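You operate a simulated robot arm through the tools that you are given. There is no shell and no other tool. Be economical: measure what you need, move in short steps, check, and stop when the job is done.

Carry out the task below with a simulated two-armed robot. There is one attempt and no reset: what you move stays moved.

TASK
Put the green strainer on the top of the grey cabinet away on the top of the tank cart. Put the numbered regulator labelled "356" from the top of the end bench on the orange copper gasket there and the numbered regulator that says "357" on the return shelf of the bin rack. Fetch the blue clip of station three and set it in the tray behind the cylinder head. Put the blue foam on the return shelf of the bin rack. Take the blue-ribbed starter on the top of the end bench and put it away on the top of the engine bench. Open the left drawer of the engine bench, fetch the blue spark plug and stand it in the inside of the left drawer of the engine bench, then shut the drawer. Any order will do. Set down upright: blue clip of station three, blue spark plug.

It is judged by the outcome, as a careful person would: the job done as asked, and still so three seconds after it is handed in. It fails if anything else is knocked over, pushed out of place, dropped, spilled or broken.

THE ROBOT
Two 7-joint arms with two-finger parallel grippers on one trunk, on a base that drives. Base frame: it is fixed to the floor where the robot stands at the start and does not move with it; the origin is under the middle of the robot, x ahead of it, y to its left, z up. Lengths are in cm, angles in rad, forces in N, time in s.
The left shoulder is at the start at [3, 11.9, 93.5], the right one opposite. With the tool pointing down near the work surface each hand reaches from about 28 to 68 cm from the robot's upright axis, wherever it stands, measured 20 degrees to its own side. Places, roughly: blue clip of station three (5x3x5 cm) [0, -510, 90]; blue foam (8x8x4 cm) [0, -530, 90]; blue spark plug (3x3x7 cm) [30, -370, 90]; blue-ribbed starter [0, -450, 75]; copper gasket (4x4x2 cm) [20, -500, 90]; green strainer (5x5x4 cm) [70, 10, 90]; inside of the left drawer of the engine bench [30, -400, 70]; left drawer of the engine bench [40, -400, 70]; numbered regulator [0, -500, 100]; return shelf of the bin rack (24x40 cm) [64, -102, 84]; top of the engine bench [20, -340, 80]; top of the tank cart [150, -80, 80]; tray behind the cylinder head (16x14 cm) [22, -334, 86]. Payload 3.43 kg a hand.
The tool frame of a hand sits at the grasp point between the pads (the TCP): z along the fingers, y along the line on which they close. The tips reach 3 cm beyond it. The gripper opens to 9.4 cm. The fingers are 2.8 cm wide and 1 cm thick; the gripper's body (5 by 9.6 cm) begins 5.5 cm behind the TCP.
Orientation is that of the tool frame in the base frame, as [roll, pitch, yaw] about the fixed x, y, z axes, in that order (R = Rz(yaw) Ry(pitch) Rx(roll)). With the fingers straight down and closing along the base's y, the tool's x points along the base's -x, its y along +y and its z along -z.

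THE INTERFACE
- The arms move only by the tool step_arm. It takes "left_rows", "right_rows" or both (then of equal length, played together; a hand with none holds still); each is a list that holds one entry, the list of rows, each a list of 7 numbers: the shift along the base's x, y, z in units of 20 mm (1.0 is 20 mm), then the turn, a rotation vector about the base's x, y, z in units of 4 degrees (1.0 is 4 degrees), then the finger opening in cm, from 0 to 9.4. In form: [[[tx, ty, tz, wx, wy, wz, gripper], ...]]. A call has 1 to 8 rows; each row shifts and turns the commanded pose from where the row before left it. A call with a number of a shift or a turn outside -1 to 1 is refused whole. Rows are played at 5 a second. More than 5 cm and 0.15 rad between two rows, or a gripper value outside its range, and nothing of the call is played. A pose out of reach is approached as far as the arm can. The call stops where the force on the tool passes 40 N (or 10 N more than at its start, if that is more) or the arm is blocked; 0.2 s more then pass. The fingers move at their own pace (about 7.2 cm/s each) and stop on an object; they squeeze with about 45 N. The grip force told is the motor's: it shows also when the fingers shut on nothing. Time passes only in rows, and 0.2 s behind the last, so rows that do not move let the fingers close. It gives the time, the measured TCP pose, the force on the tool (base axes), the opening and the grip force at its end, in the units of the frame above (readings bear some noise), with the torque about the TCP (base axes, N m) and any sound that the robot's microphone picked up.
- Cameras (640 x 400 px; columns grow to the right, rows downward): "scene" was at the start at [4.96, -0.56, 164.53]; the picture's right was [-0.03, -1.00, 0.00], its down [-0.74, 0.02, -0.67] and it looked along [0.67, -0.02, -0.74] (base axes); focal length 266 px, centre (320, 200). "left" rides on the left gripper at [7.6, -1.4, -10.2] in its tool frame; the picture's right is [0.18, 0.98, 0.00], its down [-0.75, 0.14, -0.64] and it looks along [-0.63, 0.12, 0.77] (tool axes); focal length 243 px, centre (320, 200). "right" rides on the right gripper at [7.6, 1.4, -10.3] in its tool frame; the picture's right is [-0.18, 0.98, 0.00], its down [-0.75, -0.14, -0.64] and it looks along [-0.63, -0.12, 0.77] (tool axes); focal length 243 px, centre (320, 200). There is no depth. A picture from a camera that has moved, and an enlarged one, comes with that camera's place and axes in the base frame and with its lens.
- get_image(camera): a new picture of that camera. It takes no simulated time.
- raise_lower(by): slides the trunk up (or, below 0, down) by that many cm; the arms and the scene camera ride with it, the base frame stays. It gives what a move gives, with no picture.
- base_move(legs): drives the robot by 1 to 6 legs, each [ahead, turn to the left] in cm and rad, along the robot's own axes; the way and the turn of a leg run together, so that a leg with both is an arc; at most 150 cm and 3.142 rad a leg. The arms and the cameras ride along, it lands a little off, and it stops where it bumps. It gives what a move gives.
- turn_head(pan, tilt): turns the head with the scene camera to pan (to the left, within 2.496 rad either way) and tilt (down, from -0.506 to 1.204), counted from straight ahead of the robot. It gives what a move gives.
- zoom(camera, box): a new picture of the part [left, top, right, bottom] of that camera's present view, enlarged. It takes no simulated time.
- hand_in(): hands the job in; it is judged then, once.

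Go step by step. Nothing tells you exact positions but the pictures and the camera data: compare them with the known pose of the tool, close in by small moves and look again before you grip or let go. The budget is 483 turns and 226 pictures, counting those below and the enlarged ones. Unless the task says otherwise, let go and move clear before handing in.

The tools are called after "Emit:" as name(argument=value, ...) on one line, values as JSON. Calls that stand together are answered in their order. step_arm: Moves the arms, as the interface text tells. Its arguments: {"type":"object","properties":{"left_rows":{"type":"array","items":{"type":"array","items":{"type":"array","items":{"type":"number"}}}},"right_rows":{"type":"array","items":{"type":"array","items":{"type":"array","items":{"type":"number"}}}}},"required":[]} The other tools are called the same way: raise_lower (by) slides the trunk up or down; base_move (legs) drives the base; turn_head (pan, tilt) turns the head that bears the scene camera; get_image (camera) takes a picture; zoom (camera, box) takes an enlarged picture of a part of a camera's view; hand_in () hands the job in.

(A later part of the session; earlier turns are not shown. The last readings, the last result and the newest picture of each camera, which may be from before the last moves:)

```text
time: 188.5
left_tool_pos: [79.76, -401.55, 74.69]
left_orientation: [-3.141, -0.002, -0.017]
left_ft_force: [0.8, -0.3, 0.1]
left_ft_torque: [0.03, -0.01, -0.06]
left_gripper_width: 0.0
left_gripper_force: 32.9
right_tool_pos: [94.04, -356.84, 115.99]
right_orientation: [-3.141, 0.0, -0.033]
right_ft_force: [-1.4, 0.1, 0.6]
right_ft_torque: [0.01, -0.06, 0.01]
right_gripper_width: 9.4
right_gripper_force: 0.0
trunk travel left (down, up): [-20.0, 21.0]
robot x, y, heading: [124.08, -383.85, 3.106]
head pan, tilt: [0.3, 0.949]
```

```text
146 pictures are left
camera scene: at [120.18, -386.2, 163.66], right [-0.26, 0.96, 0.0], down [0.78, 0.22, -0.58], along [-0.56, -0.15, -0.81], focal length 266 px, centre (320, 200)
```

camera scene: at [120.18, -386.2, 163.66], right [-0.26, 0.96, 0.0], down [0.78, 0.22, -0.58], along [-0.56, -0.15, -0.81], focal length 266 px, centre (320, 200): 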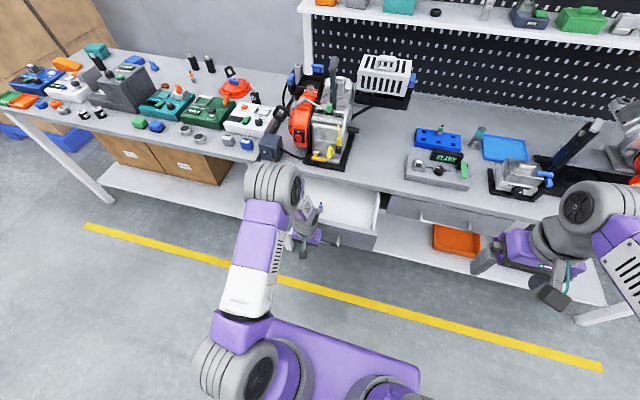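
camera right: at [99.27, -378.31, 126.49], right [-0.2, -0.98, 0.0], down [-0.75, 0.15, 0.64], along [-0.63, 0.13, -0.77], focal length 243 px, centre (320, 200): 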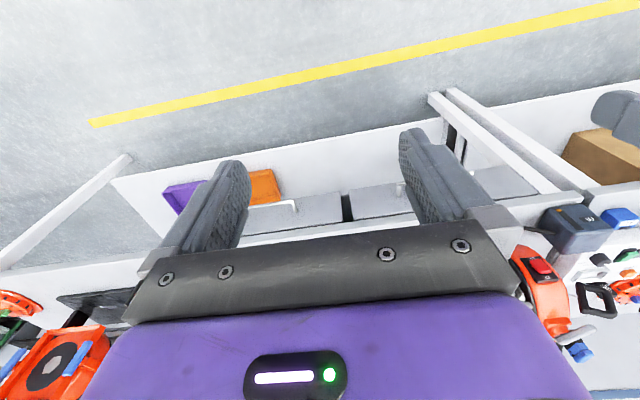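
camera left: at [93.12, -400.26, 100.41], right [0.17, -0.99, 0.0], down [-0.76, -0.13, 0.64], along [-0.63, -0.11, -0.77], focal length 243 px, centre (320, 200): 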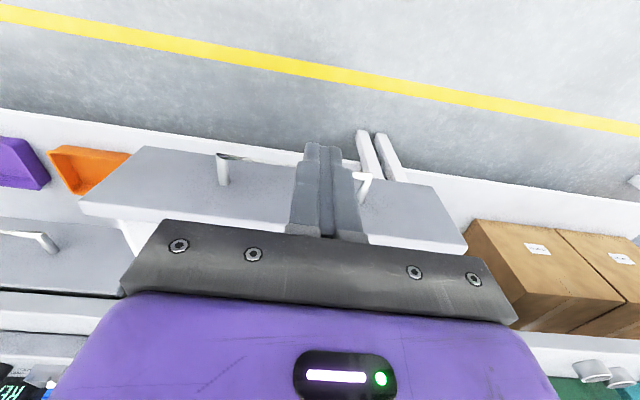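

Emit:
step_arm(left_rows=[[[-0.3, 0, 0, 0, 0, 0, 0], [-0.3, 0, 0, 0, 0, 0, 0], [-0.35, 0, 0, 0, 0, 0, 0], [-0.4, 0, 0, 0, 0, 0, 0], [-0.4, 0, 0, 0, 0, 0, 0], [-0.4, 0, 0, 0, 0, 0, 0], [-0.4, 0, 0, 0, 0, 0, 0], [-0.4, 0, 0, 0, 0, 0, 0]]])

Emit:
zoom(camera="scene", box=[230, 150, 430, 270])

```text
time: 190.3
left_tool_pos: [73.8, -401.61, 74.76]
left_orientation: [3.14, -0.003, -0.016]
left_ft_force: [0.4, -0.1, -0.4]
left_ft_torque: [0.02, -0.03, -0.01]
left_gripper_width: 0.02
left_gripper_force: 33.1
right_tool_pos: [93.83, -356.87, 116.02]
right_orientation: [-3.14, 0.001, -0.033]
right_ft_force: [-0.2, -0.2, -0.4]
right_ft_torque: [-0.01, 0.03, 0.01]
right_gripper_width: 9.38
right_gripper_force: 0.1
trunk travel left (down, up): [-20.0, 21.0]
robot x, y, heading: [124.11, -383.71, 3.108]
head pan, tilt: [0.3, 0.949]
```

```text
3.20 times, centred on (330, 210) of scene
camera zoom: at [120.17, -386.2, 163.66], right [-0.26, 0.96, 0.0], down [0.78, 0.22, -0.58], along [-0.56, -0.15, -0.81], focal length 851 px, centre (288, 168)
```

zoom: 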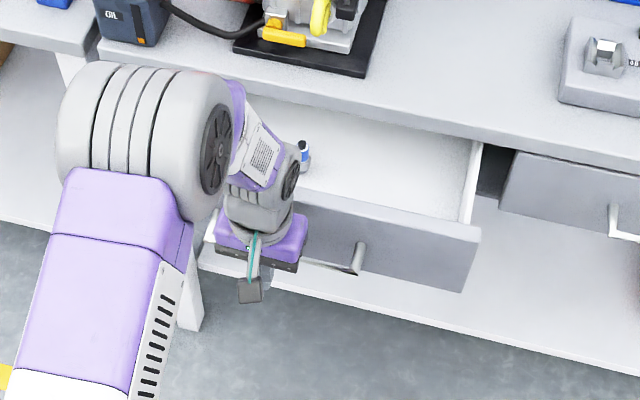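

The drawer moves with it and the plug stands. Continue.

Emit:
step_arm(left_rows=[[[-0.4, 0, 0, 0, 0, 0, 0], [-0.4, 0, 0, 0, 0, 0, 0], [-0.4, 0, 0, 0, 0, 0, 0], [-0.4, 0, 0, 0, 0, 0, 0], [-0.4, 0, 0, 0, 0, 0, 0], [-0.4, 0, 0, 0, 0, 0, 0], [-0.4, 0, 0, 0, 0, 0, 0], [-0.4, 0, 0, 0, 0, 0, 0]]])

Emit:
step_arm(left_rows=[[[-0.4, 0, 0, 0, 0, 0, 0], [-0.4, 0, 0, 0, 0, 0, 0], [-0.4, 0, 0, 0, 0, 0, 0], [-0.3, 0, 0, 0, 0, 0, 0], [-0.3, 0, 0, 0, 0, 0, 0], [-0.3, 0, 0, 0, 0, 0, 0], [-0.3, 0, 0, 0, 0, 0, 0], [-0.3, 0, 0, 0, 0, 0, 0]]])

Emit:
zoom(camera="scene", box=[230, 150, 430, 270])

```text
time: 192.1
left_tool_pos: [67.55, -401.71, 74.76]
left_orientation: [3.141, 0.0, -0.018]
left_ft_force: [-0.3, -0.7, 0.3]
left_ft_torque: [-0.06, 0.03, 0.0]
left_gripper_width: 0.0
left_gripper_force: 33.0
right_tool_pos: [93.88, -356.86, 115.96]
right_orientation: [-3.141, 0.0, -0.032]
right_ft_force: [0.2, -0.5, 0.5]
right_ft_torque: [0.03, 0.02, -0.02]
right_gripper_width: 9.41
right_gripper_force: 0.0
trunk travel left (down, up): [-20.0, 21.0]
robot x, y, heading: [124.58, -383.92, 3.103]
head pan, tilt: [0.3, 0.949]
```

```text
time: 193.9
left_tool_pos: [62.11, -401.72, 74.84]
left_orientation: [-3.14, -0.001, -0.019]
left_ft_force: [0.2, 0.0, 0.2]
left_ft_torque: [0.0, 0.0, 0.04]
left_gripper_width: 0.0
left_gripper_force: 32.7
right_tool_pos: [93.91, -356.85, 116.0]
right_orientation: [-3.141, 0.001, -0.031]
right_ft_force: [-0.2, -0.3, -0.2]
right_ft_torque: [0.01, 0.02, 0.02]
right_gripper_width: 9.4
right_gripper_force: 0.2
trunk travel left (down, up): [-20.0, 21.0]
robot x, y, heading: [124.29, -383.92, 3.109]
head pan, tilt: [0.3, 0.949]
```

```text
3.20 times, centred on (330, 210) of scene
camera zoom: at [120.18, -386.2, 163.66], right [-0.26, 0.96, 0.0], down [0.78, 0.22, -0.58], along [-0.56, -0.15, -0.81], focal length 851 px, centre (288, 168)
```

zoom: 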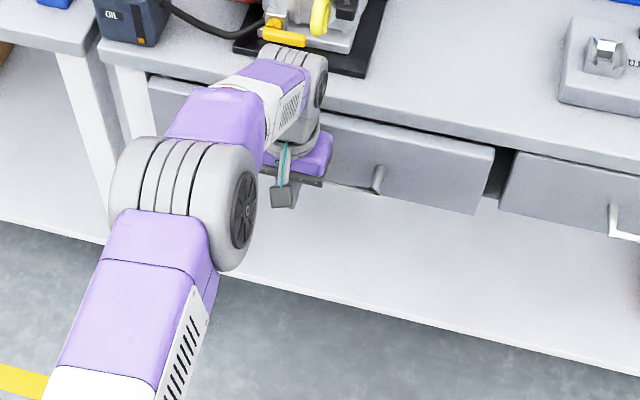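

Emit:
step_arm(left_rows=[[[-0.25, 0, 0, 0, 0, 0, 0], [-0.25, 0, 0, 0, 0, 0, 0], [-0.25, 0, 0, 0, 0, 0, 0], [-0.25, 0, 0, 0, 0, 0, 0], [-0.25, 0, 0, 0, 0, 0, 0], [-0.2, 0, 0, 0, 0, 0, 0]]])

Emit:
get_image(camera="left")

```text
time: 195.3
left_tool_pos: [60.19, -401.5, 74.74]
left_orientation: [3.139, -0.015, -0.017]
left_ft_force: [36.1, -3.3, 1.4]
left_ft_torque: [0.01, 0.11, 0.4]
left_gripper_width: 0.03
left_gripper_force: 33.1
left hand out of reach, approached as far as the arm can: row 6
right_tool_pos: [94.14, -356.84, 116.16]
right_orientation: [3.141, 0.004, -0.029]
right_ft_force: [0.0, -0.4, 0.5]
right_ft_torque: [0.0, -0.01, -0.01]
right_gripper_width: 9.4
right_gripper_force: 0.0
trunk travel left (down, up): [-20.0, 21.0]
robot x, y, heading: [124.1, -384.05, 3.102]
head pan, tilt: [0.3, 0.949]
```

```text
143 pictures are left
camera left: at [67.6, -400.33, 85.12], right [0.17, -0.99, 0.0], down [-0.77, -0.13, 0.63], along [-0.62, -0.11, -0.78], focal length 243 px, centre (320, 200)
```

left: 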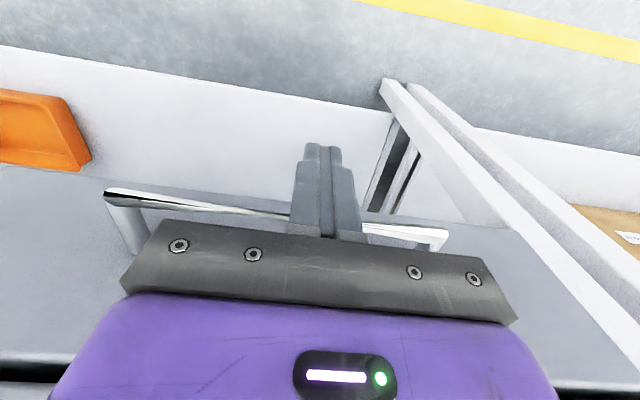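

It resists at the closed position. I pull off the handle and raise the hand to the carry pose, then verify.

Emit:
step_arm(left_rows=[[[1, 0, 0, 0, 0, 0, 0], [1, 0, 0, 0, 0, 0, 0], [1, 0, 0, 0, 0, 0, 0], [1, 0, 0, 0, 0, 0, 0], [1, 0, 0.5, 0, 0, 0, 0], [1, 0, 1, 0, 0, 0, 0], [1, 0, 1, 0, 0, 0, 0], [1, 0, 1, 0, 0, 0, 0]]])

Emit:
step_arm(left_rows=[[[1, 0, 1, 0, 0, 0, 0], [1, 0, 1, 0, 0, 0, 0], [0.5, 0, 1, 0, 0, 0, 0], [0, 0, 1, 0, 0, 0, 0], [0, 0, 1, 0, 0, 0, 0], [0, 0, 1, 0, 0, 0, 0], [0, 0, 1, 0, 0, 0, 5], [0, 0, 1, 0, 0, 0, 9.4]]])

Emit:
step_arm(left_rows=[[[0, 0, 1, 0, 0, 0, 9.4], [0, 0, 1, 0, 0, 0, 9.4], [0, 0, 1, 0, 0, 0, 9.4], [0, 0, 1, 0, 0, 0, 9.4], [0, 0, 1, 0, 0, 0, 9.4], [0, 0, 1, 0, 0, 0, 9.4], [0, 0, 1, 0, 0, 0, 9.4], [0, 0, 1, 0, 0, 0, 9.4]]])

Emit:
get_image(camera="scene")

```text
time: 197.1
left_tool_pos: [75.79, -401.71, 81.82]
left_orientation: [-3.141, -0.002, -0.017]
left_ft_force: [0.2, -0.2, -0.6]
left_ft_torque: [0.0, 0.02, -0.04]
left_gripper_width: 0.0
left_gripper_force: 33.1
right_tool_pos: [94.04, -356.88, 116.07]
right_orientation: [-3.14, 0.002, -0.031]
right_ft_force: [-0.8, 0.3, 0.6]
right_ft_torque: [-0.04, -0.02, 0.01]
right_gripper_width: 9.4
right_gripper_force: 0.1
trunk travel left (down, up): [-20.0, 21.0]
robot x, y, heading: [123.9, -384.16, 3.109]
head pan, tilt: [0.3, 0.949]
```

```text
time: 198.9
left_tool_pos: [80.64, -401.73, 97.56]
left_orientation: [-3.14, -0.001, -0.018]
left_ft_force: [0.1, 0.6, -0.3]
left_ft_torque: [-0.02, 0.0, -0.02]
left_gripper_width: 7.97
left_gripper_force: 0.0
right_tool_pos: [93.93, -356.8, 116.1]
right_orientation: [-3.14, -0.001, -0.033]
right_ft_force: [0.1, -0.4, -0.4]
right_ft_torque: [0.02, 0.04, 0.02]
right_gripper_width: 9.39
right_gripper_force: 0.1
trunk travel left (down, up): [-20.0, 21.0]
robot x, y, heading: [123.92, -383.93, 3.112]
head pan, tilt: [0.3, 0.949]
```

```text
time: 200.7
left_tool_pos: [80.67, -401.52, 113.6]
left_orientation: [-3.141, -0.001, -0.019]
left_ft_force: [-0.2, 0.3, -1.7]
left_ft_torque: [0.01, -0.04, 0.03]
left_gripper_width: 9.39
left_gripper_force: 0.0
right_tool_pos: [93.79, -356.73, 116.0]
right_orientation: [3.141, 0.001, -0.032]
right_ft_force: [0.2, 0.4, 0.1]
right_ft_torque: [-0.02, -0.02, 0.02]
right_gripper_width: 9.41
right_gripper_force: 0.1
trunk travel left (down, up): [-20.0, 21.0]
robot x, y, heading: [123.88, -383.68, 3.113]
head pan, tilt: [0.3, 0.949]
```

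```text
142 pictures are left
camera scene: at [120.21, -386.2, 163.66], right [-0.26, 0.96, 0.0], down [0.78, 0.22, -0.58], along [-0.56, -0.15, -0.81], focal length 266 px, centre (320, 200)
```

scene: 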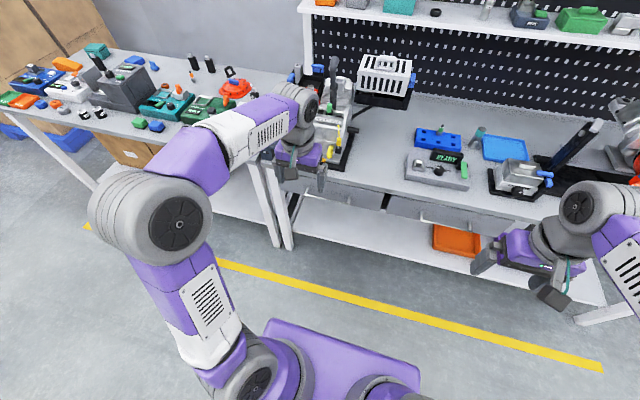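

The drawer is shut. Now I go around the near end of the engine bench into the wall-side aisle to reach the back of the end bench.

Emit:
base_move(legs=[[0, -1.54], [150, 0], [29, 0], [0, 1.571], [150, 0], [42, 0]])

Emit:
turn_head(pan=1.3, tilt=0.5)

Emit:
get_image(camera="scene")

```text
time: 226.4
left_tool_pos: [-104.52, -217.39, 113.51]
left_orientation: [-3.141, -0.002, 0.001]
left_ft_force: [0.3, 0.0, -0.2]
left_ft_torque: [0.02, 0.0, 0.0]
left_gripper_width: 9.4
left_gripper_force: 0.0
right_tool_pos: [-91.92, -172.51, 115.99]
right_orientation: [3.141, 0.002, -0.012]
right_ft_force: [-0.1, 0.2, -0.4]
right_ft_torque: [-0.03, -0.01, 0.0]
right_gripper_width: 9.4
right_gripper_force: 0.0
trunk travel left (down, up): [-20.0, 21.0]
robot x, y, heading: [-61.53, -199.01, 3.133]
head pan, tilt: [0.3, 0.949]
```

```text
time: 227.7
left_tool_pos: [-104.41, -217.41, 113.54]
left_orientation: [-3.141, -0.001, 0.003]
left_ft_force: [0.3, 0.7, -0.3]
left_ft_torque: [-0.02, -0.02, 0.03]
left_gripper_width: 9.35
left_gripper_force: 0.0
right_tool_pos: [-92.01, -172.46, 115.93]
right_orientation: [3.141, 0.0, -0.01]
right_ft_force: [0.2, 0.2, -0.7]
right_ft_torque: [-0.03, 0.01, 0.01]
right_gripper_width: 9.4
right_gripper_force: 0.1
trunk travel left (down, up): [-20.0, 21.0]
robot x, y, heading: [-60.92, -198.49, 3.128]
head pan, tilt: [1.3, 0.499]
```

```text
141 pictures are left
camera scene: at [-60.73, -208.05, 167.41], right [-0.96, 0.28, 0.0], down [0.13, 0.46, -0.88], along [-0.25, -0.84, -0.48], focal length 266 px, centre (320, 200)
```

scene: 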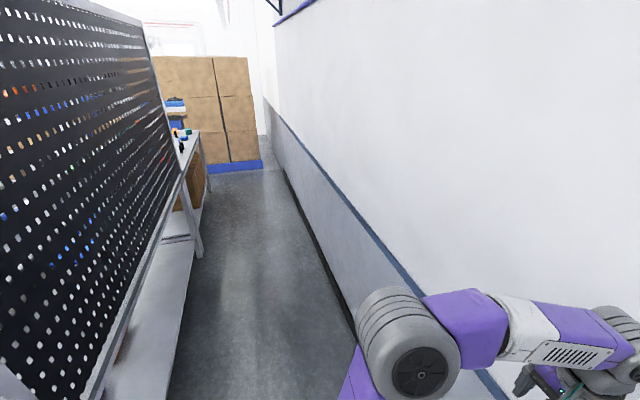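

The wall aisle is open (wall at x≈-118). I shift slightly toward the wall, turn and drive down to the end bench.

Emit:
base_move(legs=[[4, 0], [0, 1.578], [150, 0], [110, 0]])

Emit:
turn_head(pan=0.7, tilt=0.6)

Emit:
get_image(camera="scene")

```text
time: 244.7
left_tool_pos: [-48.37, -504.31, 113.57]
left_orientation: [-3.14, -0.001, 1.581]
left_ft_force: [0.8, -0.1, 0.0]
left_ft_torque: [0.0, -0.01, -0.02]
left_gripper_width: 9.37
left_gripper_force: 0.0
right_tool_pos: [-93.32, -492.2, 116.02]
right_orientation: [-3.141, 0.0, 1.568]
right_ft_force: [0.4, -0.1, -0.5]
right_ft_torque: [0.02, -0.02, -0.01]
right_gripper_width: 9.41
right_gripper_force: 0.0
trunk travel left (down, up): [-20.0, 21.0]
robot x, y, heading: [-67.7, -461.18, -1.575]
head pan, tilt: [1.3, 0.499]
```

```text
time: 245.7
left_tool_pos: [-48.25, -504.25, 113.53]
left_orientation: [3.141, -0.001, 1.579]
left_ft_force: [0.4, 0.1, -0.1]
left_ft_torque: [0.0, 0.0, 0.04]
left_gripper_width: 9.39
left_gripper_force: 0.1
right_tool_pos: [-93.31, -492.26, 116.04]
right_orientation: [-3.14, 0.0, 1.567]
right_ft_force: [-1.1, -0.5, -0.3]
right_ft_torque: [-0.02, 0.02, -0.02]
right_gripper_width: 9.4
right_gripper_force: 0.0
trunk travel left (down, up): [-20.0, 21.0]
robot x, y, heading: [-67.02, -461.59, -1.576]
head pan, tilt: [0.7, 0.6]
```

```text
140 pictures are left
camera scene: at [-61.44, -465.4, 166.5], right [-0.77, -0.64, 0.0], down [-0.36, 0.43, -0.83], along [0.53, -0.63, -0.56], focal length 266 px, centre (320, 200)
```

scene: 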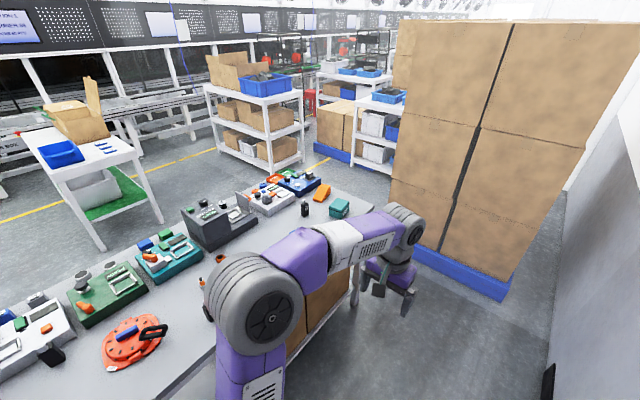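

I advance to y≈-499 and turn to face the bench from behind.

Emit:
base_move(legs=[[38, 0], [0, 1.576]])

Emit:
turn_head(pan=0, tilt=0.75)

Emit:
get_image(camera="scene")

```text
time: 251.9
left_tool_pos: [-24.56, -480.0, 113.62]
left_orientation: [-3.141, -0.002, -3.132]
left_ft_force: [-0.1, 0.5, -0.2]
left_ft_torque: [-0.01, 0.0, -0.02]
left_gripper_width: 9.39
left_gripper_force: 0.0
right_tool_pos: [-36.53, -525.1, 115.97]
right_orientation: [-3.141, 0.001, 3.139]
right_ft_force: [-0.1, -0.3, -0.6]
right_ft_torque: [0.03, 0.0, 0.01]
right_gripper_width: 9.42
right_gripper_force: 0.1
trunk travel left (down, up): [-20.0, 21.0]
robot x, y, heading: [-67.4, -498.59, -0.003]
head pan, tilt: [0.7, 0.6]
```

```text
time: 253.0
left_tool_pos: [-24.42, -480.04, 113.54]
left_orientation: [-3.141, -0.003, -3.131]
left_ft_force: [-1.1, -0.2, 0.4]
left_ft_torque: [0.02, -0.03, 0.01]
left_gripper_width: 9.38
left_gripper_force: 0.0
right_tool_pos: [-36.61, -525.03, 116.0]
right_orientation: [3.141, -0.002, 3.139]
right_ft_force: [-0.4, -0.5, 0.3]
right_ft_torque: [-0.02, 0.0, -0.01]
right_gripper_width: 9.42
right_gripper_force: 0.2
trunk travel left (down, up): [-20.0, 21.0]
robot x, y, heading: [-67.29, -498.85, -0.002]
head pan, tilt: [0.0, 0.75]
```

```text
139 pictures are left
camera scene: at [-62.13, -499.27, 165.21], right [0.0, -1.0, 0.0], down [-0.68, 0.0, -0.73], along [0.73, 0.0, -0.68], focal length 266 px, centre (320, 200)
```

scene: 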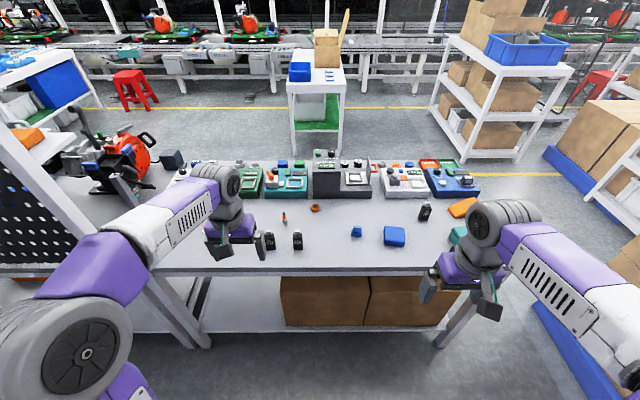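

Emit:
zoom(camera="scene", box=[220, 190, 440, 290])

Emit:
zoom(camera="scene", box=[250, 195, 340, 255])

Emit:
zoom(camera="scene", box=[340, 195, 500, 255])

```text
2.91 times, centred on (330, 240) of scene
camera zoom: at [-62.13, -499.27, 165.21], right [0.0, -1.0, 0.0], down [-0.68, 0.0, -0.73], along [0.73, 0.0, -0.68], focal length 774 px, centre (291, 84)
```

zoom: 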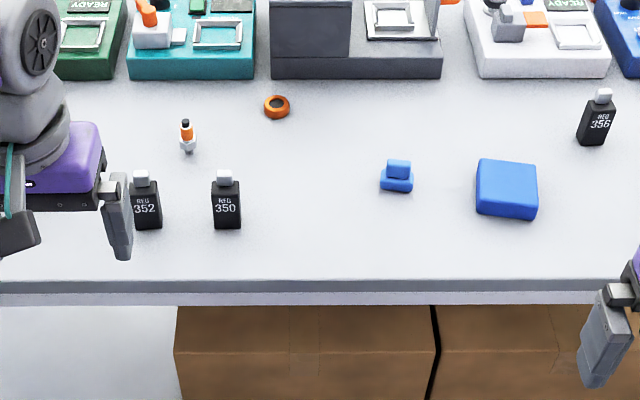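

```text
6.67 times, centred on (295, 225) of scene
camera zoom: at [-62.13, -499.27, 165.21], right [0.0, -1.0, 0.0], down [-0.68, 0.0, -0.73], along [0.73, 0.0, -0.68], focal length 1773 px, centre (487, 33)
```

zoom: 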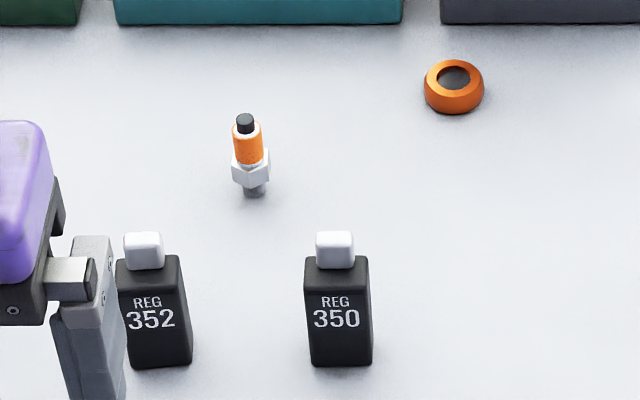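

```text
4.00 times, centred on (420, 225) of scene
camera zoom: at [-62.13, -499.27, 165.21], right [0.0, -1.0, 0.0], down [-0.68, 0.0, -0.73], along [0.73, 0.0, -0.68], focal length 1064 px, centre (-80, 100)
```

zoom: 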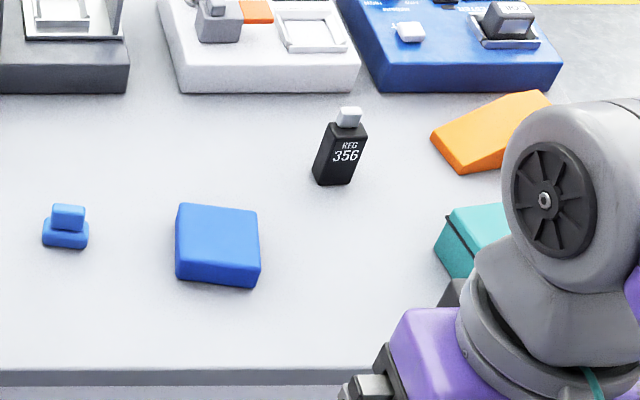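

Labels are clear: 352, 350 (leave), 356 at the right, blue clip and blue foam in the middle, orange gasket farther in. I move to stand opposite (y≈−524, x≈−43).

Emit:
base_move(legs=[[0, -0.8], [35, 0], [0, 0.8]])

Emit:
get_image(camera="scene")

Emit:
get_image(camera="right")

```text
time: 259.5
left_tool_pos: [-0.19, -503.54, 113.51]
left_orientation: [-3.141, -0.001, -3.099]
left_ft_force: [-0.1, -0.1, 0.4]
left_ft_torque: [-0.01, 0.02, -0.01]
left_gripper_width: 9.41
left_gripper_force: 0.0
right_tool_pos: [-10.8, -548.94, 116.03]
right_orientation: [-3.14, 0.0, -3.113]
right_ft_force: [0.4, 0.2, -0.3]
right_ft_torque: [0.0, 0.01, -0.01]
right_gripper_width: 9.42
right_gripper_force: 0.1
trunk travel left (down, up): [-20.0, 21.0]
robot x, y, heading: [-42.74, -523.78, 0.029]
head pan, tilt: [0.0, 0.75]
```

```text
135 pictures are left
camera scene: at [-37.25, -524.02, 165.21], right [0.03, -1.0, 0.0], down [-0.68, -0.02, -0.73], along [0.73, 0.02, -0.68], focal length 266 px, centre (320, 200)
```

scene: 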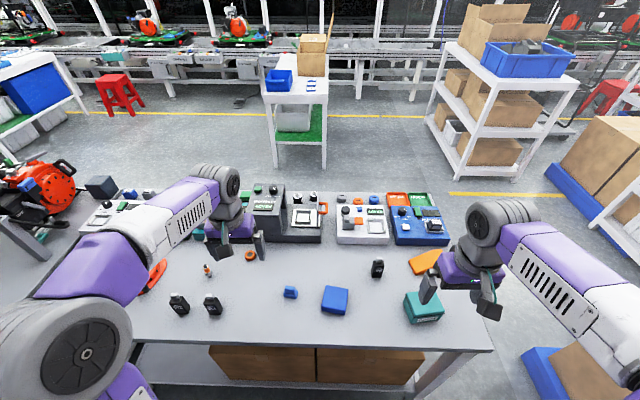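

```text
134 pictures are left
camera right: at [-18.44, -547.74, 126.31], right [0.15, 0.99, 0.0], down [0.76, -0.12, 0.64], along [0.64, -0.1, -0.77], focal length 243 px, centre (320, 200)
```

right: 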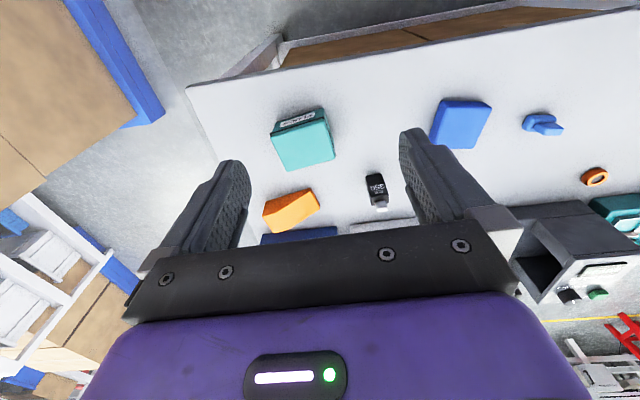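

Regulator 356 is at about (13.7,−541.5), centre z≈86. I move the right hand over it.

Emit:
step_arm(right_rows=[[[1, 0.3, -0.5, 0, 0, 0, 9.4], [1, 0.3, -0.5, 0, 0, 0, 9.4], [1, 0.3, -0.5, 0, 0, 0, 9.4], [1, 0.3, -0.5, 0, 0, 0, 9.4], [1, 0.3, -0.5, 0, 0, 0, 9.4], [1, 0.3, -0.5, 0, 0, 0, 9.4], [1, 0.4, -0.5, 0, 0, 0, 9.4], [1, 0.4, -0.5, 0, 0, 0, 9.4]]])

Emit:
step_arm(right_rows=[[[1, 0.4, -0.3, 0, 0, 0, 9.4], [1, 0.4, -0.3, 0, 0, 0, 9.4], [1, 0.4, -0.3, 0, 0, 0, 9.4]]])

Emit:
get_image(camera="right")

Emit:
zoom(camera="scene", box=[310, 200, 470, 320])

```text
time: 261.3
left_tool_pos: [-0.25, -503.66, 113.6]
left_orientation: [3.14, -0.003, -3.097]
left_ft_force: [-0.2, -0.4, -0.7]
left_ft_torque: [0.01, 0.01, 0.04]
left_gripper_width: 9.39
left_gripper_force: 0.0
right_tool_pos: [5.19, -543.69, 108.27]
right_orientation: [-3.14, 0.0, -3.114]
right_ft_force: [-0.8, 0.5, -0.5]
right_ft_torque: [-0.01, 0.04, -0.01]
right_gripper_width: 9.4
right_gripper_force: 0.0
trunk travel left (down, up): [-20.0, 21.0]
robot x, y, heading: [-42.33, -523.77, 0.026]
head pan, tilt: [0.0, 0.75]
```

```text
time: 262.1
left_tool_pos: [-0.22, -503.5, 113.52]
left_orientation: [3.14, -0.001, -3.097]
left_ft_force: [-0.4, -0.8, 0.1]
left_ft_torque: [0.03, -0.01, 0.0]
left_gripper_width: 9.4
left_gripper_force: 0.1
right_tool_pos: [11.19, -541.36, 106.07]
right_orientation: [-3.14, -0.001, -3.112]
right_ft_force: [0.2, 0.3, -0.2]
right_ft_torque: [-0.01, 0.02, -0.01]
right_gripper_width: 9.42
right_gripper_force: 0.0
trunk travel left (down, up): [-20.0, 21.0]
robot x, y, heading: [-42.38, -524.13, 0.029]
head pan, tilt: [0.0, 0.75]
```

```text
133 pictures are left
camera right: at [3.53, -540.2, 116.42], right [0.15, 0.99, 0.0], down [0.76, -0.12, 0.64], along [0.63, -0.1, -0.77], focal length 243 px, centre (320, 200)
```

right: 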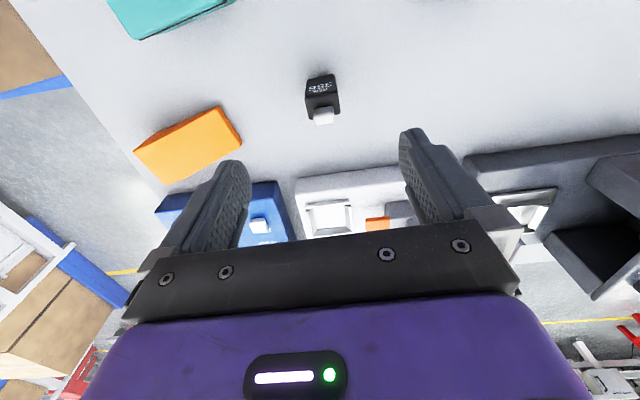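

```text
3.33 times, centred on (390, 260) of scene
camera zoom: at [-37.15, -524.01, 165.21], right [0.03, -1.0, 0.0], down [-0.68, -0.02, -0.73], along [0.73, 0.02, -0.68], focal length 886 px, centre (87, 0)
```

zoom: 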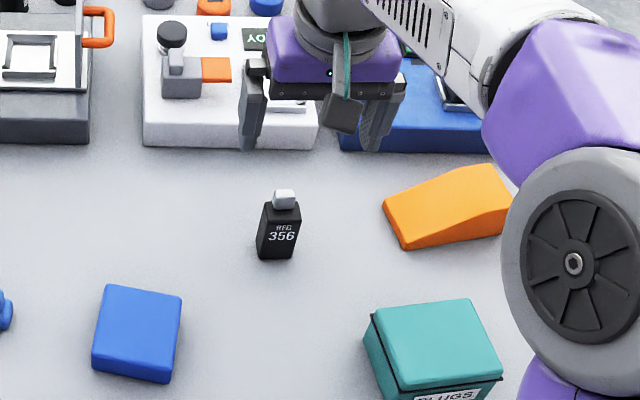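

Emit:
step_arm(right_rows=[[[0.35, 0, -1, 0, 0, 0, 7], [0, 0, -1, 0, 0, 0, 7], [0, 0, -1, 0, 0, 0, 7], [0, 0, -1, 0, 0, 0, 7]]])

Emit:
get_image(camera="right")

Emit:
zoom(camera="scene", box=[310, 200, 470, 320])

```text
time: 263.1
left_tool_pos: [-0.17, -503.48, 113.61]
left_orientation: [3.141, -0.001, -3.098]
left_ft_force: [-0.5, -0.6, -0.9]
left_ft_torque: [-0.04, 0.0, 0.03]
left_gripper_width: 9.41
left_gripper_force: 0.0
right_tool_pos: [11.81, -541.48, 98.15]
right_orientation: [3.139, -0.001, -3.112]
right_ft_force: [-0.5, -0.4, 0.4]
right_ft_torque: [-0.01, 0.01, -0.02]
right_gripper_width: 7.0
right_gripper_force: 0.1
trunk travel left (down, up): [-20.0, 21.0]
robot x, y, heading: [-42.45, -523.99, 0.029]
head pan, tilt: [0.0, 0.75]
```

```text
131 pictures are left
camera right: at [4.13, -540.34, 108.43], right [0.15, 0.99, 0.0], down [0.76, -0.12, 0.64], along [0.63, -0.1, -0.77], focal length 243 px, centre (320, 200)
```

right: 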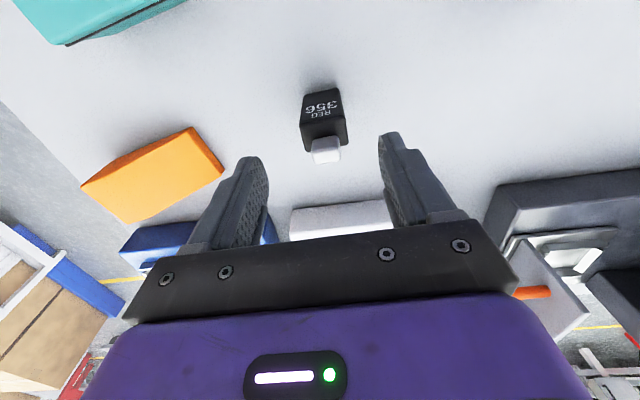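

```text
3.33 times, centred on (390, 260) of scene
camera zoom: at [-37.24, -524.06, 165.21], right [0.03, -1.0, 0.0], down [-0.68, -0.02, -0.73], along [0.73, 0.02, -0.68], focal length 886 px, centre (87, 0)
```

zoom: 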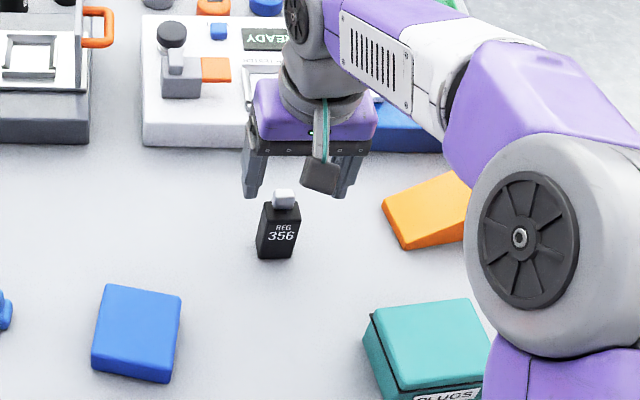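

The regulator's base is nearer (10.2,−541.1) with its top at z≈96.5 (bench top ≈86.5). I correct and lower around it.

Emit:
step_arm(right_rows=[[[-0.8, 0.2, 0, 0, 0, 0, 7], [0, 0, -0.5, 0, 0, 0, 7], [0, 0, -1, 0, 0, 0, 7]]])

Emit:
get_image(camera="right")

```text
time: 263.9
left_tool_pos: [-0.3, -503.47, 113.51]
left_orientation: [-3.141, -0.003, -3.098]
left_ft_force: [0.0, 1.3, 0.6]
left_ft_torque: [-0.03, -0.01, 0.02]
left_gripper_width: 9.42
left_gripper_force: 0.1
right_tool_pos: [10.38, -541.01, 95.07]
right_orientation: [-3.141, 0.003, -3.112]
right_ft_force: [-0.3, 0.4, -0.4]
right_ft_torque: [0.01, -0.01, 0.05]
right_gripper_width: 7.01
right_gripper_force: 0.1
trunk travel left (down, up): [-20.0, 21.0]
robot x, y, heading: [-42.5, -523.95, 0.03]
head pan, tilt: [0.0, 0.75]
```

```text
129 pictures are left
camera right: at [2.67, -539.84, 105.39], right [0.15, 0.99, 0.0], down [0.76, -0.12, 0.64], along [0.64, -0.1, -0.77], focal length 243 px, centre (320, 200)
```

right: 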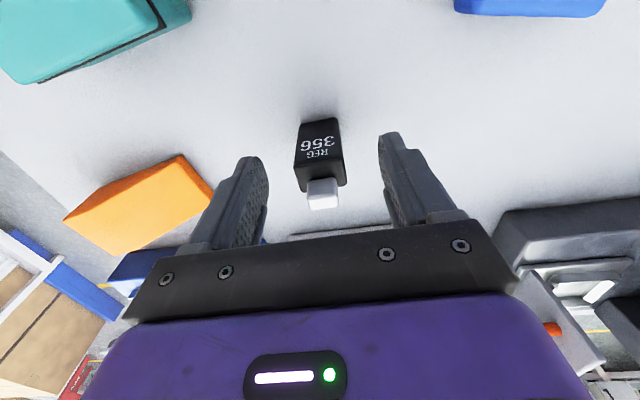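

Emit:
step_arm(right_rows=[[[0, 0, -1, 0, 0, 0, 7], [0, 0, -0.9, 0, 0, 0, 7], [0, 0, 0, 0, 0, 0, 4.5], [0, 0, 0, 0, 0, 0, 2], [0, 0, 0, 0, 0, 0, 2], [0, 0, 0, 0, 0, 0, 2]]])

Emit:
get_image(camera="right")

```text
time: 265.3
left_tool_pos: [-0.3, -503.53, 113.64]
left_orientation: [-3.141, -0.002, -3.097]
left_ft_force: [-0.4, 0.1, 0.2]
left_ft_torque: [0.02, 0.0, -0.02]
left_gripper_width: 9.39
left_gripper_force: 0.1
right_tool_pos: [10.39, -540.84, 91.39]
right_orientation: [3.141, 0.001, -3.112]
right_ft_force: [-0.1, 0.4, 0.5]
right_ft_torque: [-0.01, -0.01, -0.03]
right_gripper_width: 3.75
right_gripper_force: 45.1
trunk travel left (down, up): [-20.0, 21.0]
robot x, y, heading: [-42.61, -524.08, 0.031]
head pan, tilt: [0.0, 0.75]
```

```text
128 pictures are left
camera right: at [2.77, -539.73, 101.67], right [0.15, 0.99, 0.0], down [0.76, -0.12, 0.64], along [0.63, -0.1, -0.77], focal length 243 px, centre (320, 200)
```

right: 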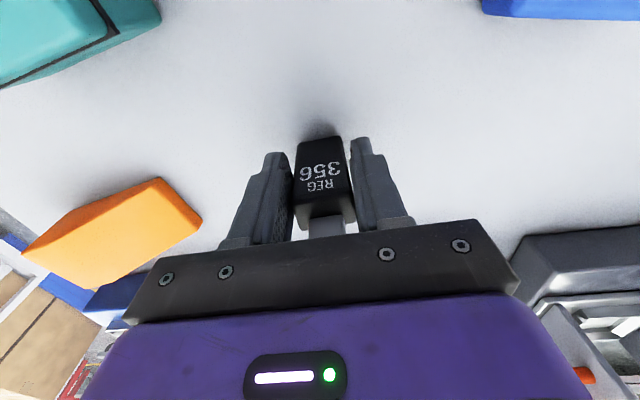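

356 is gripped. I lift it, draw it in, and shift the base sideways (+y) to face the gasket.

Emit:
step_arm(right_rows=[[[0, 0, 0.5, 0, 0, 0, 2], [0, 0, 1, 0, 0, 0, 2], [-0.5, 0, 1, 0, 0, 0, 2], [-1, 0, 1, 0, 0, 0, 2], [-1, 0, 1, 0, 0, 0, 2], [-1, 0, 1, 0, 0, 0, 2], [-1, 0, 1, 0, 0, 0, 2], [-1, 0, 1, 0, 0, 0, 2]]])

Emit:
step_arm(right_rows=[[[-1, 0, 1, 0, 0, 0, 2], [-1, 0, 1, 0, 0, 0, 2], [-1, 0, 1, 0, 0, 0, 2], [-1, 0, 1, 0, 0, 0, 2]]])

Emit:
get_image(camera="right")

Emit:
base_move(legs=[[0, -0.83], [-29, 0], [0, 1.63], [29, 0], [0, -0.83]])

Emit:
get_image(camera="scene")

```text
time: 267.1
left_tool_pos: [-0.33, -503.57, 113.63]
left_orientation: [-3.141, 0.0, -3.097]
left_ft_force: [-0.3, 1.0, -0.2]
left_ft_torque: [-0.05, -0.03, 0.0]
left_gripper_width: 9.41
left_gripper_force: 0.1
right_tool_pos: [-0.88, -540.87, 106.3]
right_orientation: [3.142, 0.003, -3.11]
right_ft_force: [1.4, 0.5, -0.9]
right_ft_torque: [0.03, 0.0, 0.02]
right_gripper_width: 3.77
right_gripper_force: 44.7
trunk travel left (down, up): [-20.0, 21.0]
robot x, y, heading: [-42.85, -523.83, 0.03]
head pan, tilt: [0.0, 0.75]
```

```text
time: 268.1
left_tool_pos: [-0.37, -503.6, 113.73]
left_orientation: [3.141, -0.001, -3.098]
left_ft_force: [0.0, 0.5, 0.5]
left_ft_torque: [-0.03, -0.02, 0.01]
left_gripper_width: 9.4
left_gripper_force: 0.0
right_tool_pos: [-8.72, -540.91, 114.15]
right_orientation: [3.141, 0.0, -3.109]
right_ft_force: [0.8, 0.1, -1.0]
right_ft_torque: [-0.04, 0.01, 0.02]
right_gripper_width: 3.74
right_gripper_force: 44.9
trunk travel left (down, up): [-20.0, 21.0]
robot x, y, heading: [-42.75, -524.0, 0.03]
head pan, tilt: [0.0, 0.75]
```

```text
127 pictures are left
camera right: at [-16.38, -539.8, 124.54], right [0.15, 0.99, 0.0], down [0.76, -0.12, 0.64], along [0.63, -0.1, -0.77], focal length 243 px, centre (320, 200)
```

right: 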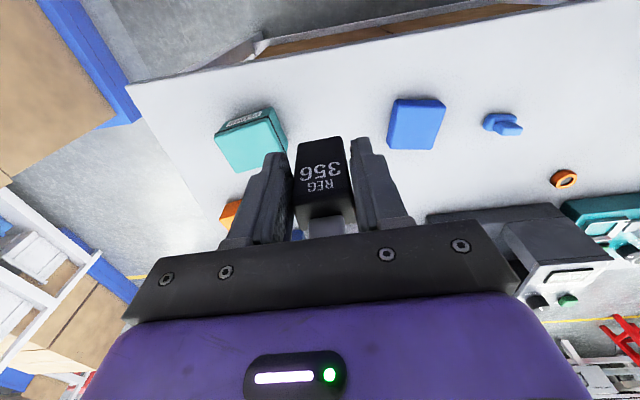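

```text
time: 280.0
left_tool_pos: [-1.66, -461.35, 113.59]
left_orientation: [3.139, -0.003, -3.113]
left_ft_force: [-1.2, 0.9, -0.2]
left_ft_torque: [0.04, -0.02, 0.04]
left_gripper_width: 9.4
left_gripper_force: 0.1
right_tool_pos: [-10.61, -498.68, 114.13]
right_orientation: [-3.142, -0.001, -3.127]
right_ft_force: [0.7, 1.1, -1.3]
right_ft_torque: [0.01, 0.06, -0.02]
right_gripper_width: 3.75
right_gripper_force: 45.2
trunk travel left (down, up): [-20.0, 21.0]
robot x, y, heading: [-44.17, -481.06, 0.016]
head pan, tilt: [0.0, 0.75]
```

```text
126 pictures are left
camera scene: at [-38.89, -481.35, 165.21], right [0.01, -1.0, 0.0], down [-0.68, -0.01, -0.73], along [0.73, 0.01, -0.68], focal length 266 px, centre (320, 200)
```

scene: 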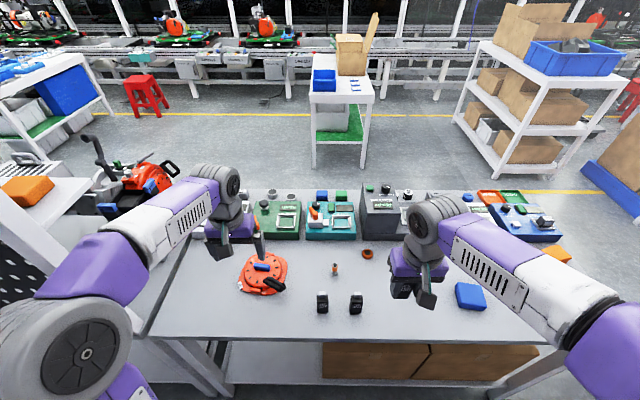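

The gasket is at about (17,−497.5). I bring 356 forward over it.

Emit:
step_arm(right_rows=[[[1, 0, -0.5, 0, 0, 0, 2], [1, 0, -0.5, 0, 0, 0, 2], [1, 0, -0.5, 0, 0, 0, 2], [1, 0, -0.5, 0, 0, 0, 2], [1, 0, -0.5, 0, 0, 0, 2], [1, 0, -0.3, 0, 0, 0, 2], [1, 0, -0.3, 0, 0, 0, 2], [1, 0, -0.3, 0, 0, 0, 2]]])

Emit:
step_arm(right_rows=[[[1, 0, 0, 0, 0, 0, 2], [1, 0, 0, 0, 0, 0, 2], [1, 0.2, 0, 0, 0, 0, 2]]])

Emit:
get_image(camera="right")

Emit:
zoom(camera="scene", box=[310, 200, 450, 300])

```text
time: 281.8
left_tool_pos: [-1.5, -461.36, 113.47]
left_orientation: [-3.141, -0.001, -3.114]
left_ft_force: [-0.6, 0.1, 0.4]
left_ft_torque: [0.0, 0.01, -0.02]
left_gripper_width: 9.39
left_gripper_force: 0.0
right_tool_pos: [5.29, -498.63, 107.32]
right_orientation: [3.141, -0.002, -3.125]
right_ft_force: [0.3, 0.6, -1.8]
right_ft_torque: [0.0, 0.04, 0.01]
right_gripper_width: 3.75
right_gripper_force: 45.1
trunk travel left (down, up): [-20.0, 21.0]
robot x, y, heading: [-44.45, -481.36, 0.011]
head pan, tilt: [0.0, 0.75]
```

```text
time: 282.6
left_tool_pos: [-1.47, -461.38, 113.58]
left_orientation: [3.141, -0.004, -3.114]
left_ft_force: [0.3, 0.1, -0.1]
left_ft_torque: [0.0, 0.0, -0.01]
left_gripper_width: 9.39
left_gripper_force: 0.0
right_tool_pos: [11.3, -498.34, 107.26]
right_orientation: [3.141, 0.001, -3.128]
right_ft_force: [1.0, -0.9, -0.8]
right_ft_torque: [0.02, 0.02, -0.03]
right_gripper_width: 3.75
right_gripper_force: 45.1
trunk travel left (down, up): [-20.0, 21.0]
robot x, y, heading: [-44.61, -480.54, 0.012]
head pan, tilt: [0.0, 0.75]
```

```text
125 pictures are left
camera right: at [3.67, -496.99, 117.55], right [0.17, 0.99, 0.0], down [0.76, -0.13, 0.64], along [0.63, -0.11, -0.77], focal length 243 px, centre (320, 200)
```

right: 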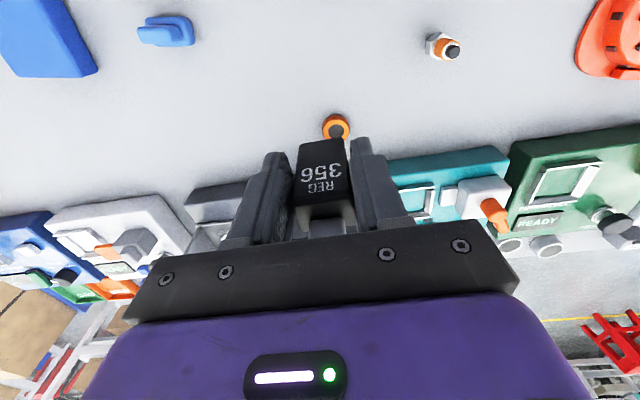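

```text
4.00 times, centred on (380, 250) of scene
camera zoom: at [-38.77, -481.28, 165.2], right [0.01, -1.0, 0.0], down [-0.68, -0.01, -0.73], along [0.73, 0.01, -0.68], focal length 1064 px, centre (80, 0)
```

zoom: 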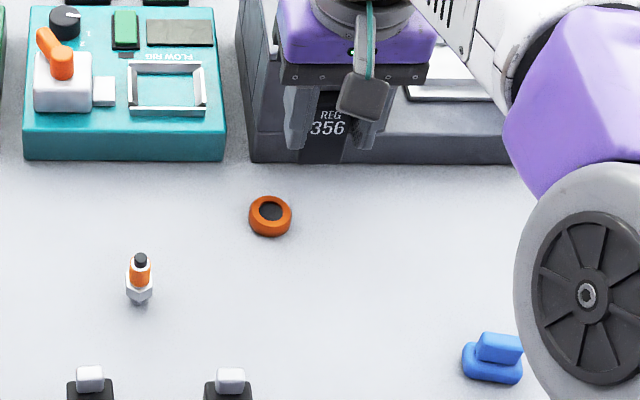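

Gasket centre ≈(16.0,−497.1), top ≈88.7. I align over it and lower halfway.

Emit:
step_arm(right_rows=[[[1, 0.3, 0, 0, 0, 0, 2], [1, 0.3, -0.5, 0, 0, 0, 2], [0.45, 0, -1, 0, 0, 0, 2], [0, 0, -1, 0, 0, 0, 2], [0, 0, -1, 0, 0, 0, 2]]])

Emit:
get_image(camera="right")

Emit:
zoom(camera="scene", box=[310, 200, 450, 300])

```text
time: 283.8
left_tool_pos: [-1.47, -461.31, 113.63]
left_orientation: [-3.14, -0.002, -3.114]
left_ft_force: [0.2, -0.5, 0.0]
left_ft_torque: [0.01, -0.01, -0.01]
left_gripper_width: 9.41
left_gripper_force: 0.0
right_tool_pos: [16.54, -497.36, 100.23]
right_orientation: [3.141, -0.001, -3.127]
right_ft_force: [-0.6, -0.8, -2.0]
right_ft_torque: [0.01, 0.0, -0.01]
right_gripper_width: 3.75
right_gripper_force: 44.9
trunk travel left (down, up): [-20.0, 21.0]
robot x, y, heading: [-44.2, -480.83, 0.012]
head pan, tilt: [0.0, 0.75]
```

```text
123 pictures are left
camera right: at [8.77, -496.03, 110.61], right [0.17, 0.99, 0.0], down [0.76, -0.13, 0.64], along [0.63, -0.11, -0.77], focal length 243 px, centre (320, 200)
```

right: 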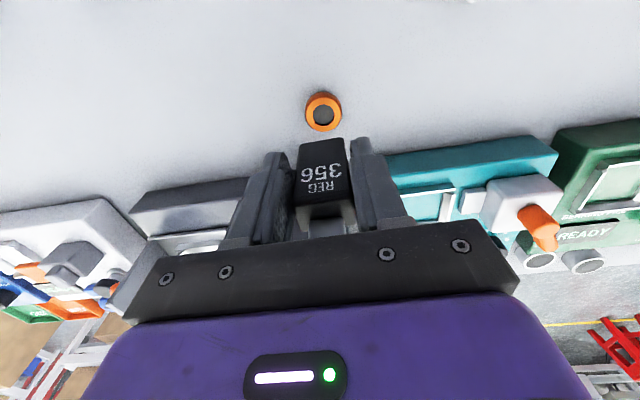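

```text
4.00 times, centred on (380, 250) of scene
camera zoom: at [-38.84, -481.33, 165.21], right [0.01, -1.0, 0.0], down [-0.68, -0.01, -0.73], along [0.73, 0.01, -0.68], focal length 1064 px, centre (80, 0)
```

zoom: 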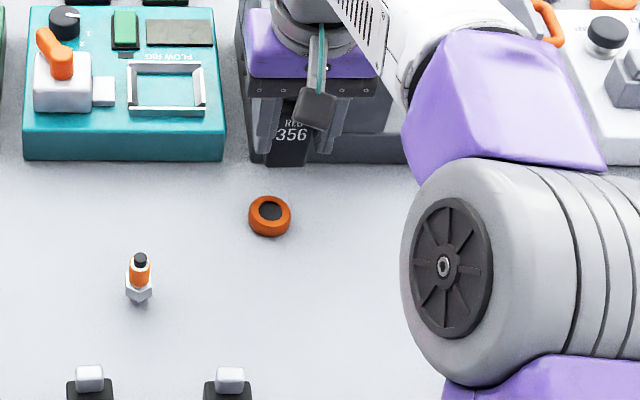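

Emit:
step_arm(right_rows=[[[-0.35, 0, -0.6, 0, 0, 0, 2], [0, 0, -0.8, 0, 0, 0, 2], [0, 0, -0.8, 0, 0, 0, 2]]])

Emit:
get_image(camera="right")

Emit:
zoom(camera="scene", box=[330, 210, 420, 280])

```text
time: 284.6
left_tool_pos: [-1.55, -461.4, 113.56]
left_orientation: [-3.14, -0.002, -3.114]
left_ft_force: [-0.1, -0.3, -0.4]
left_ft_torque: [0.03, -0.02, 0.02]
left_gripper_width: 9.4
left_gripper_force: 0.0
right_tool_pos: [15.81, -497.16, 96.05]
right_orientation: [3.14, 0.001, -3.127]
right_ft_force: [-0.8, 0.0, -1.5]
right_ft_torque: [0.04, 0.01, 0.01]
right_gripper_width: 3.76
right_gripper_force: 44.7
trunk travel left (down, up): [-20.0, 21.0]
robot x, y, heading: [-44.15, -480.82, 0.015]
head pan, tilt: [0.0, 0.75]
```

```text
121 pictures are left
camera right: at [8.1, -495.82, 106.31], right [0.17, 0.99, 0.0], down [0.76, -0.13, 0.64], along [0.63, -0.11, -0.77], focal length 243 px, centre (320, 200)
```

right: 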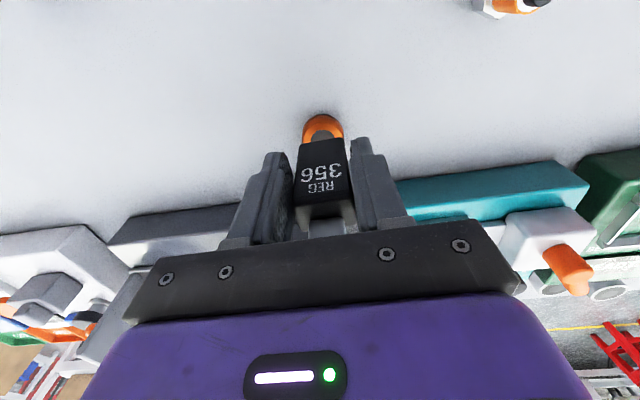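

```text
5.71 times, centred on (375, 245) of scene
camera zoom: at [-38.87, -481.34, 165.21], right [0.01, -1.0, 0.0], down [-0.68, -0.01, -0.73], along [0.73, 0.01, -0.68], focal length 1519 px, centre (6, -57)
```

zoom: 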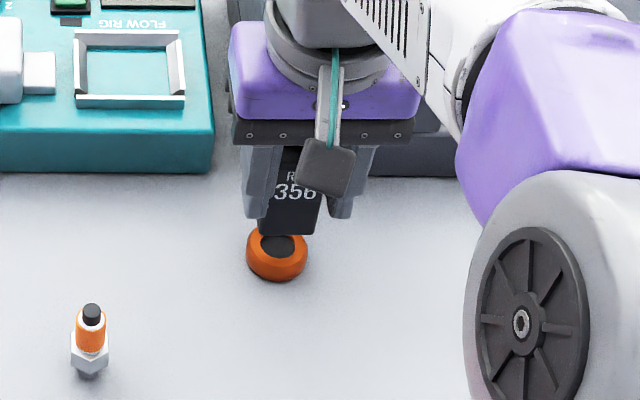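

Nearly aligned. A small nudge, then lower to contact.

Emit:
step_arm(right_rows=[[[0.15, 0.08, -0.4, 0, 0, 0, 2], [0, 0, -0.3, 0, 0, 0, 2], [0, 0, -0.15, 0, 0, 0, 2], [0, 0, -0.15, 0, 0, 0, 2], [0, 0, -0.15, 0, 0, 0, 2], [0, 0, -0.15, 0, 0, 0, 2]]])

Emit:
get_image(camera="right")

Emit:
zoom(camera="scene", box=[330, 210, 420, 280])

```text
time: 286.0
left_tool_pos: [-1.61, -461.42, 113.53]
left_orientation: [-3.141, -0.002, -3.114]
left_ft_force: [-0.1, 0.1, 0.2]
left_ft_torque: [-0.02, 0.03, 0.02]
left_gripper_width: 9.38
left_gripper_force: 0.1
right_tool_pos: [15.96, -496.94, 93.5]
right_orientation: [3.142, -0.001, -3.128]
right_ft_force: [-0.5, 0.0, -0.6]
right_ft_torque: [0.03, 0.01, 0.01]
right_gripper_width: 3.78
right_gripper_force: 44.9
trunk travel left (down, up): [-20.0, 21.0]
robot x, y, heading: [-44.46, -480.69, 0.012]
head pan, tilt: [0.0, 0.75]
```

```text
119 pictures are left
camera right: at [8.35, -495.61, 103.75], right [0.17, 0.99, 0.0], down [0.76, -0.13, 0.64], along [0.63, -0.11, -0.77], focal length 243 px, centre (320, 200)
```

right: 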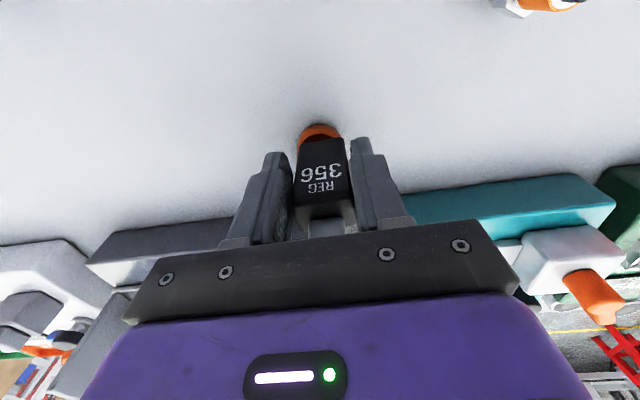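

```text
5.71 times, centred on (375, 245) of scene
camera zoom: at [-38.88, -481.32, 165.21], right [0.01, -1.0, 0.0], down [-0.68, -0.01, -0.73], along [0.73, 0.01, -0.68], focal length 1519 px, centre (6, -57)
```

zoom: 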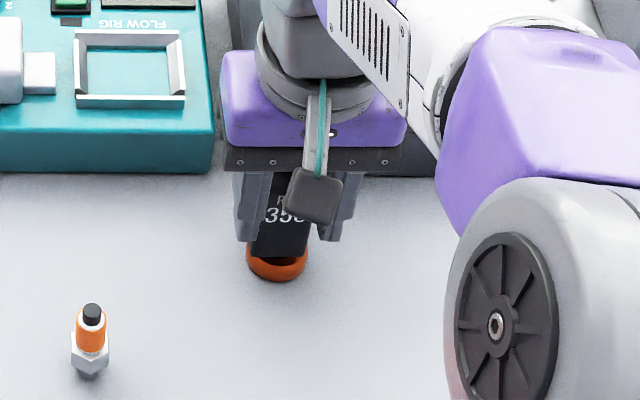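

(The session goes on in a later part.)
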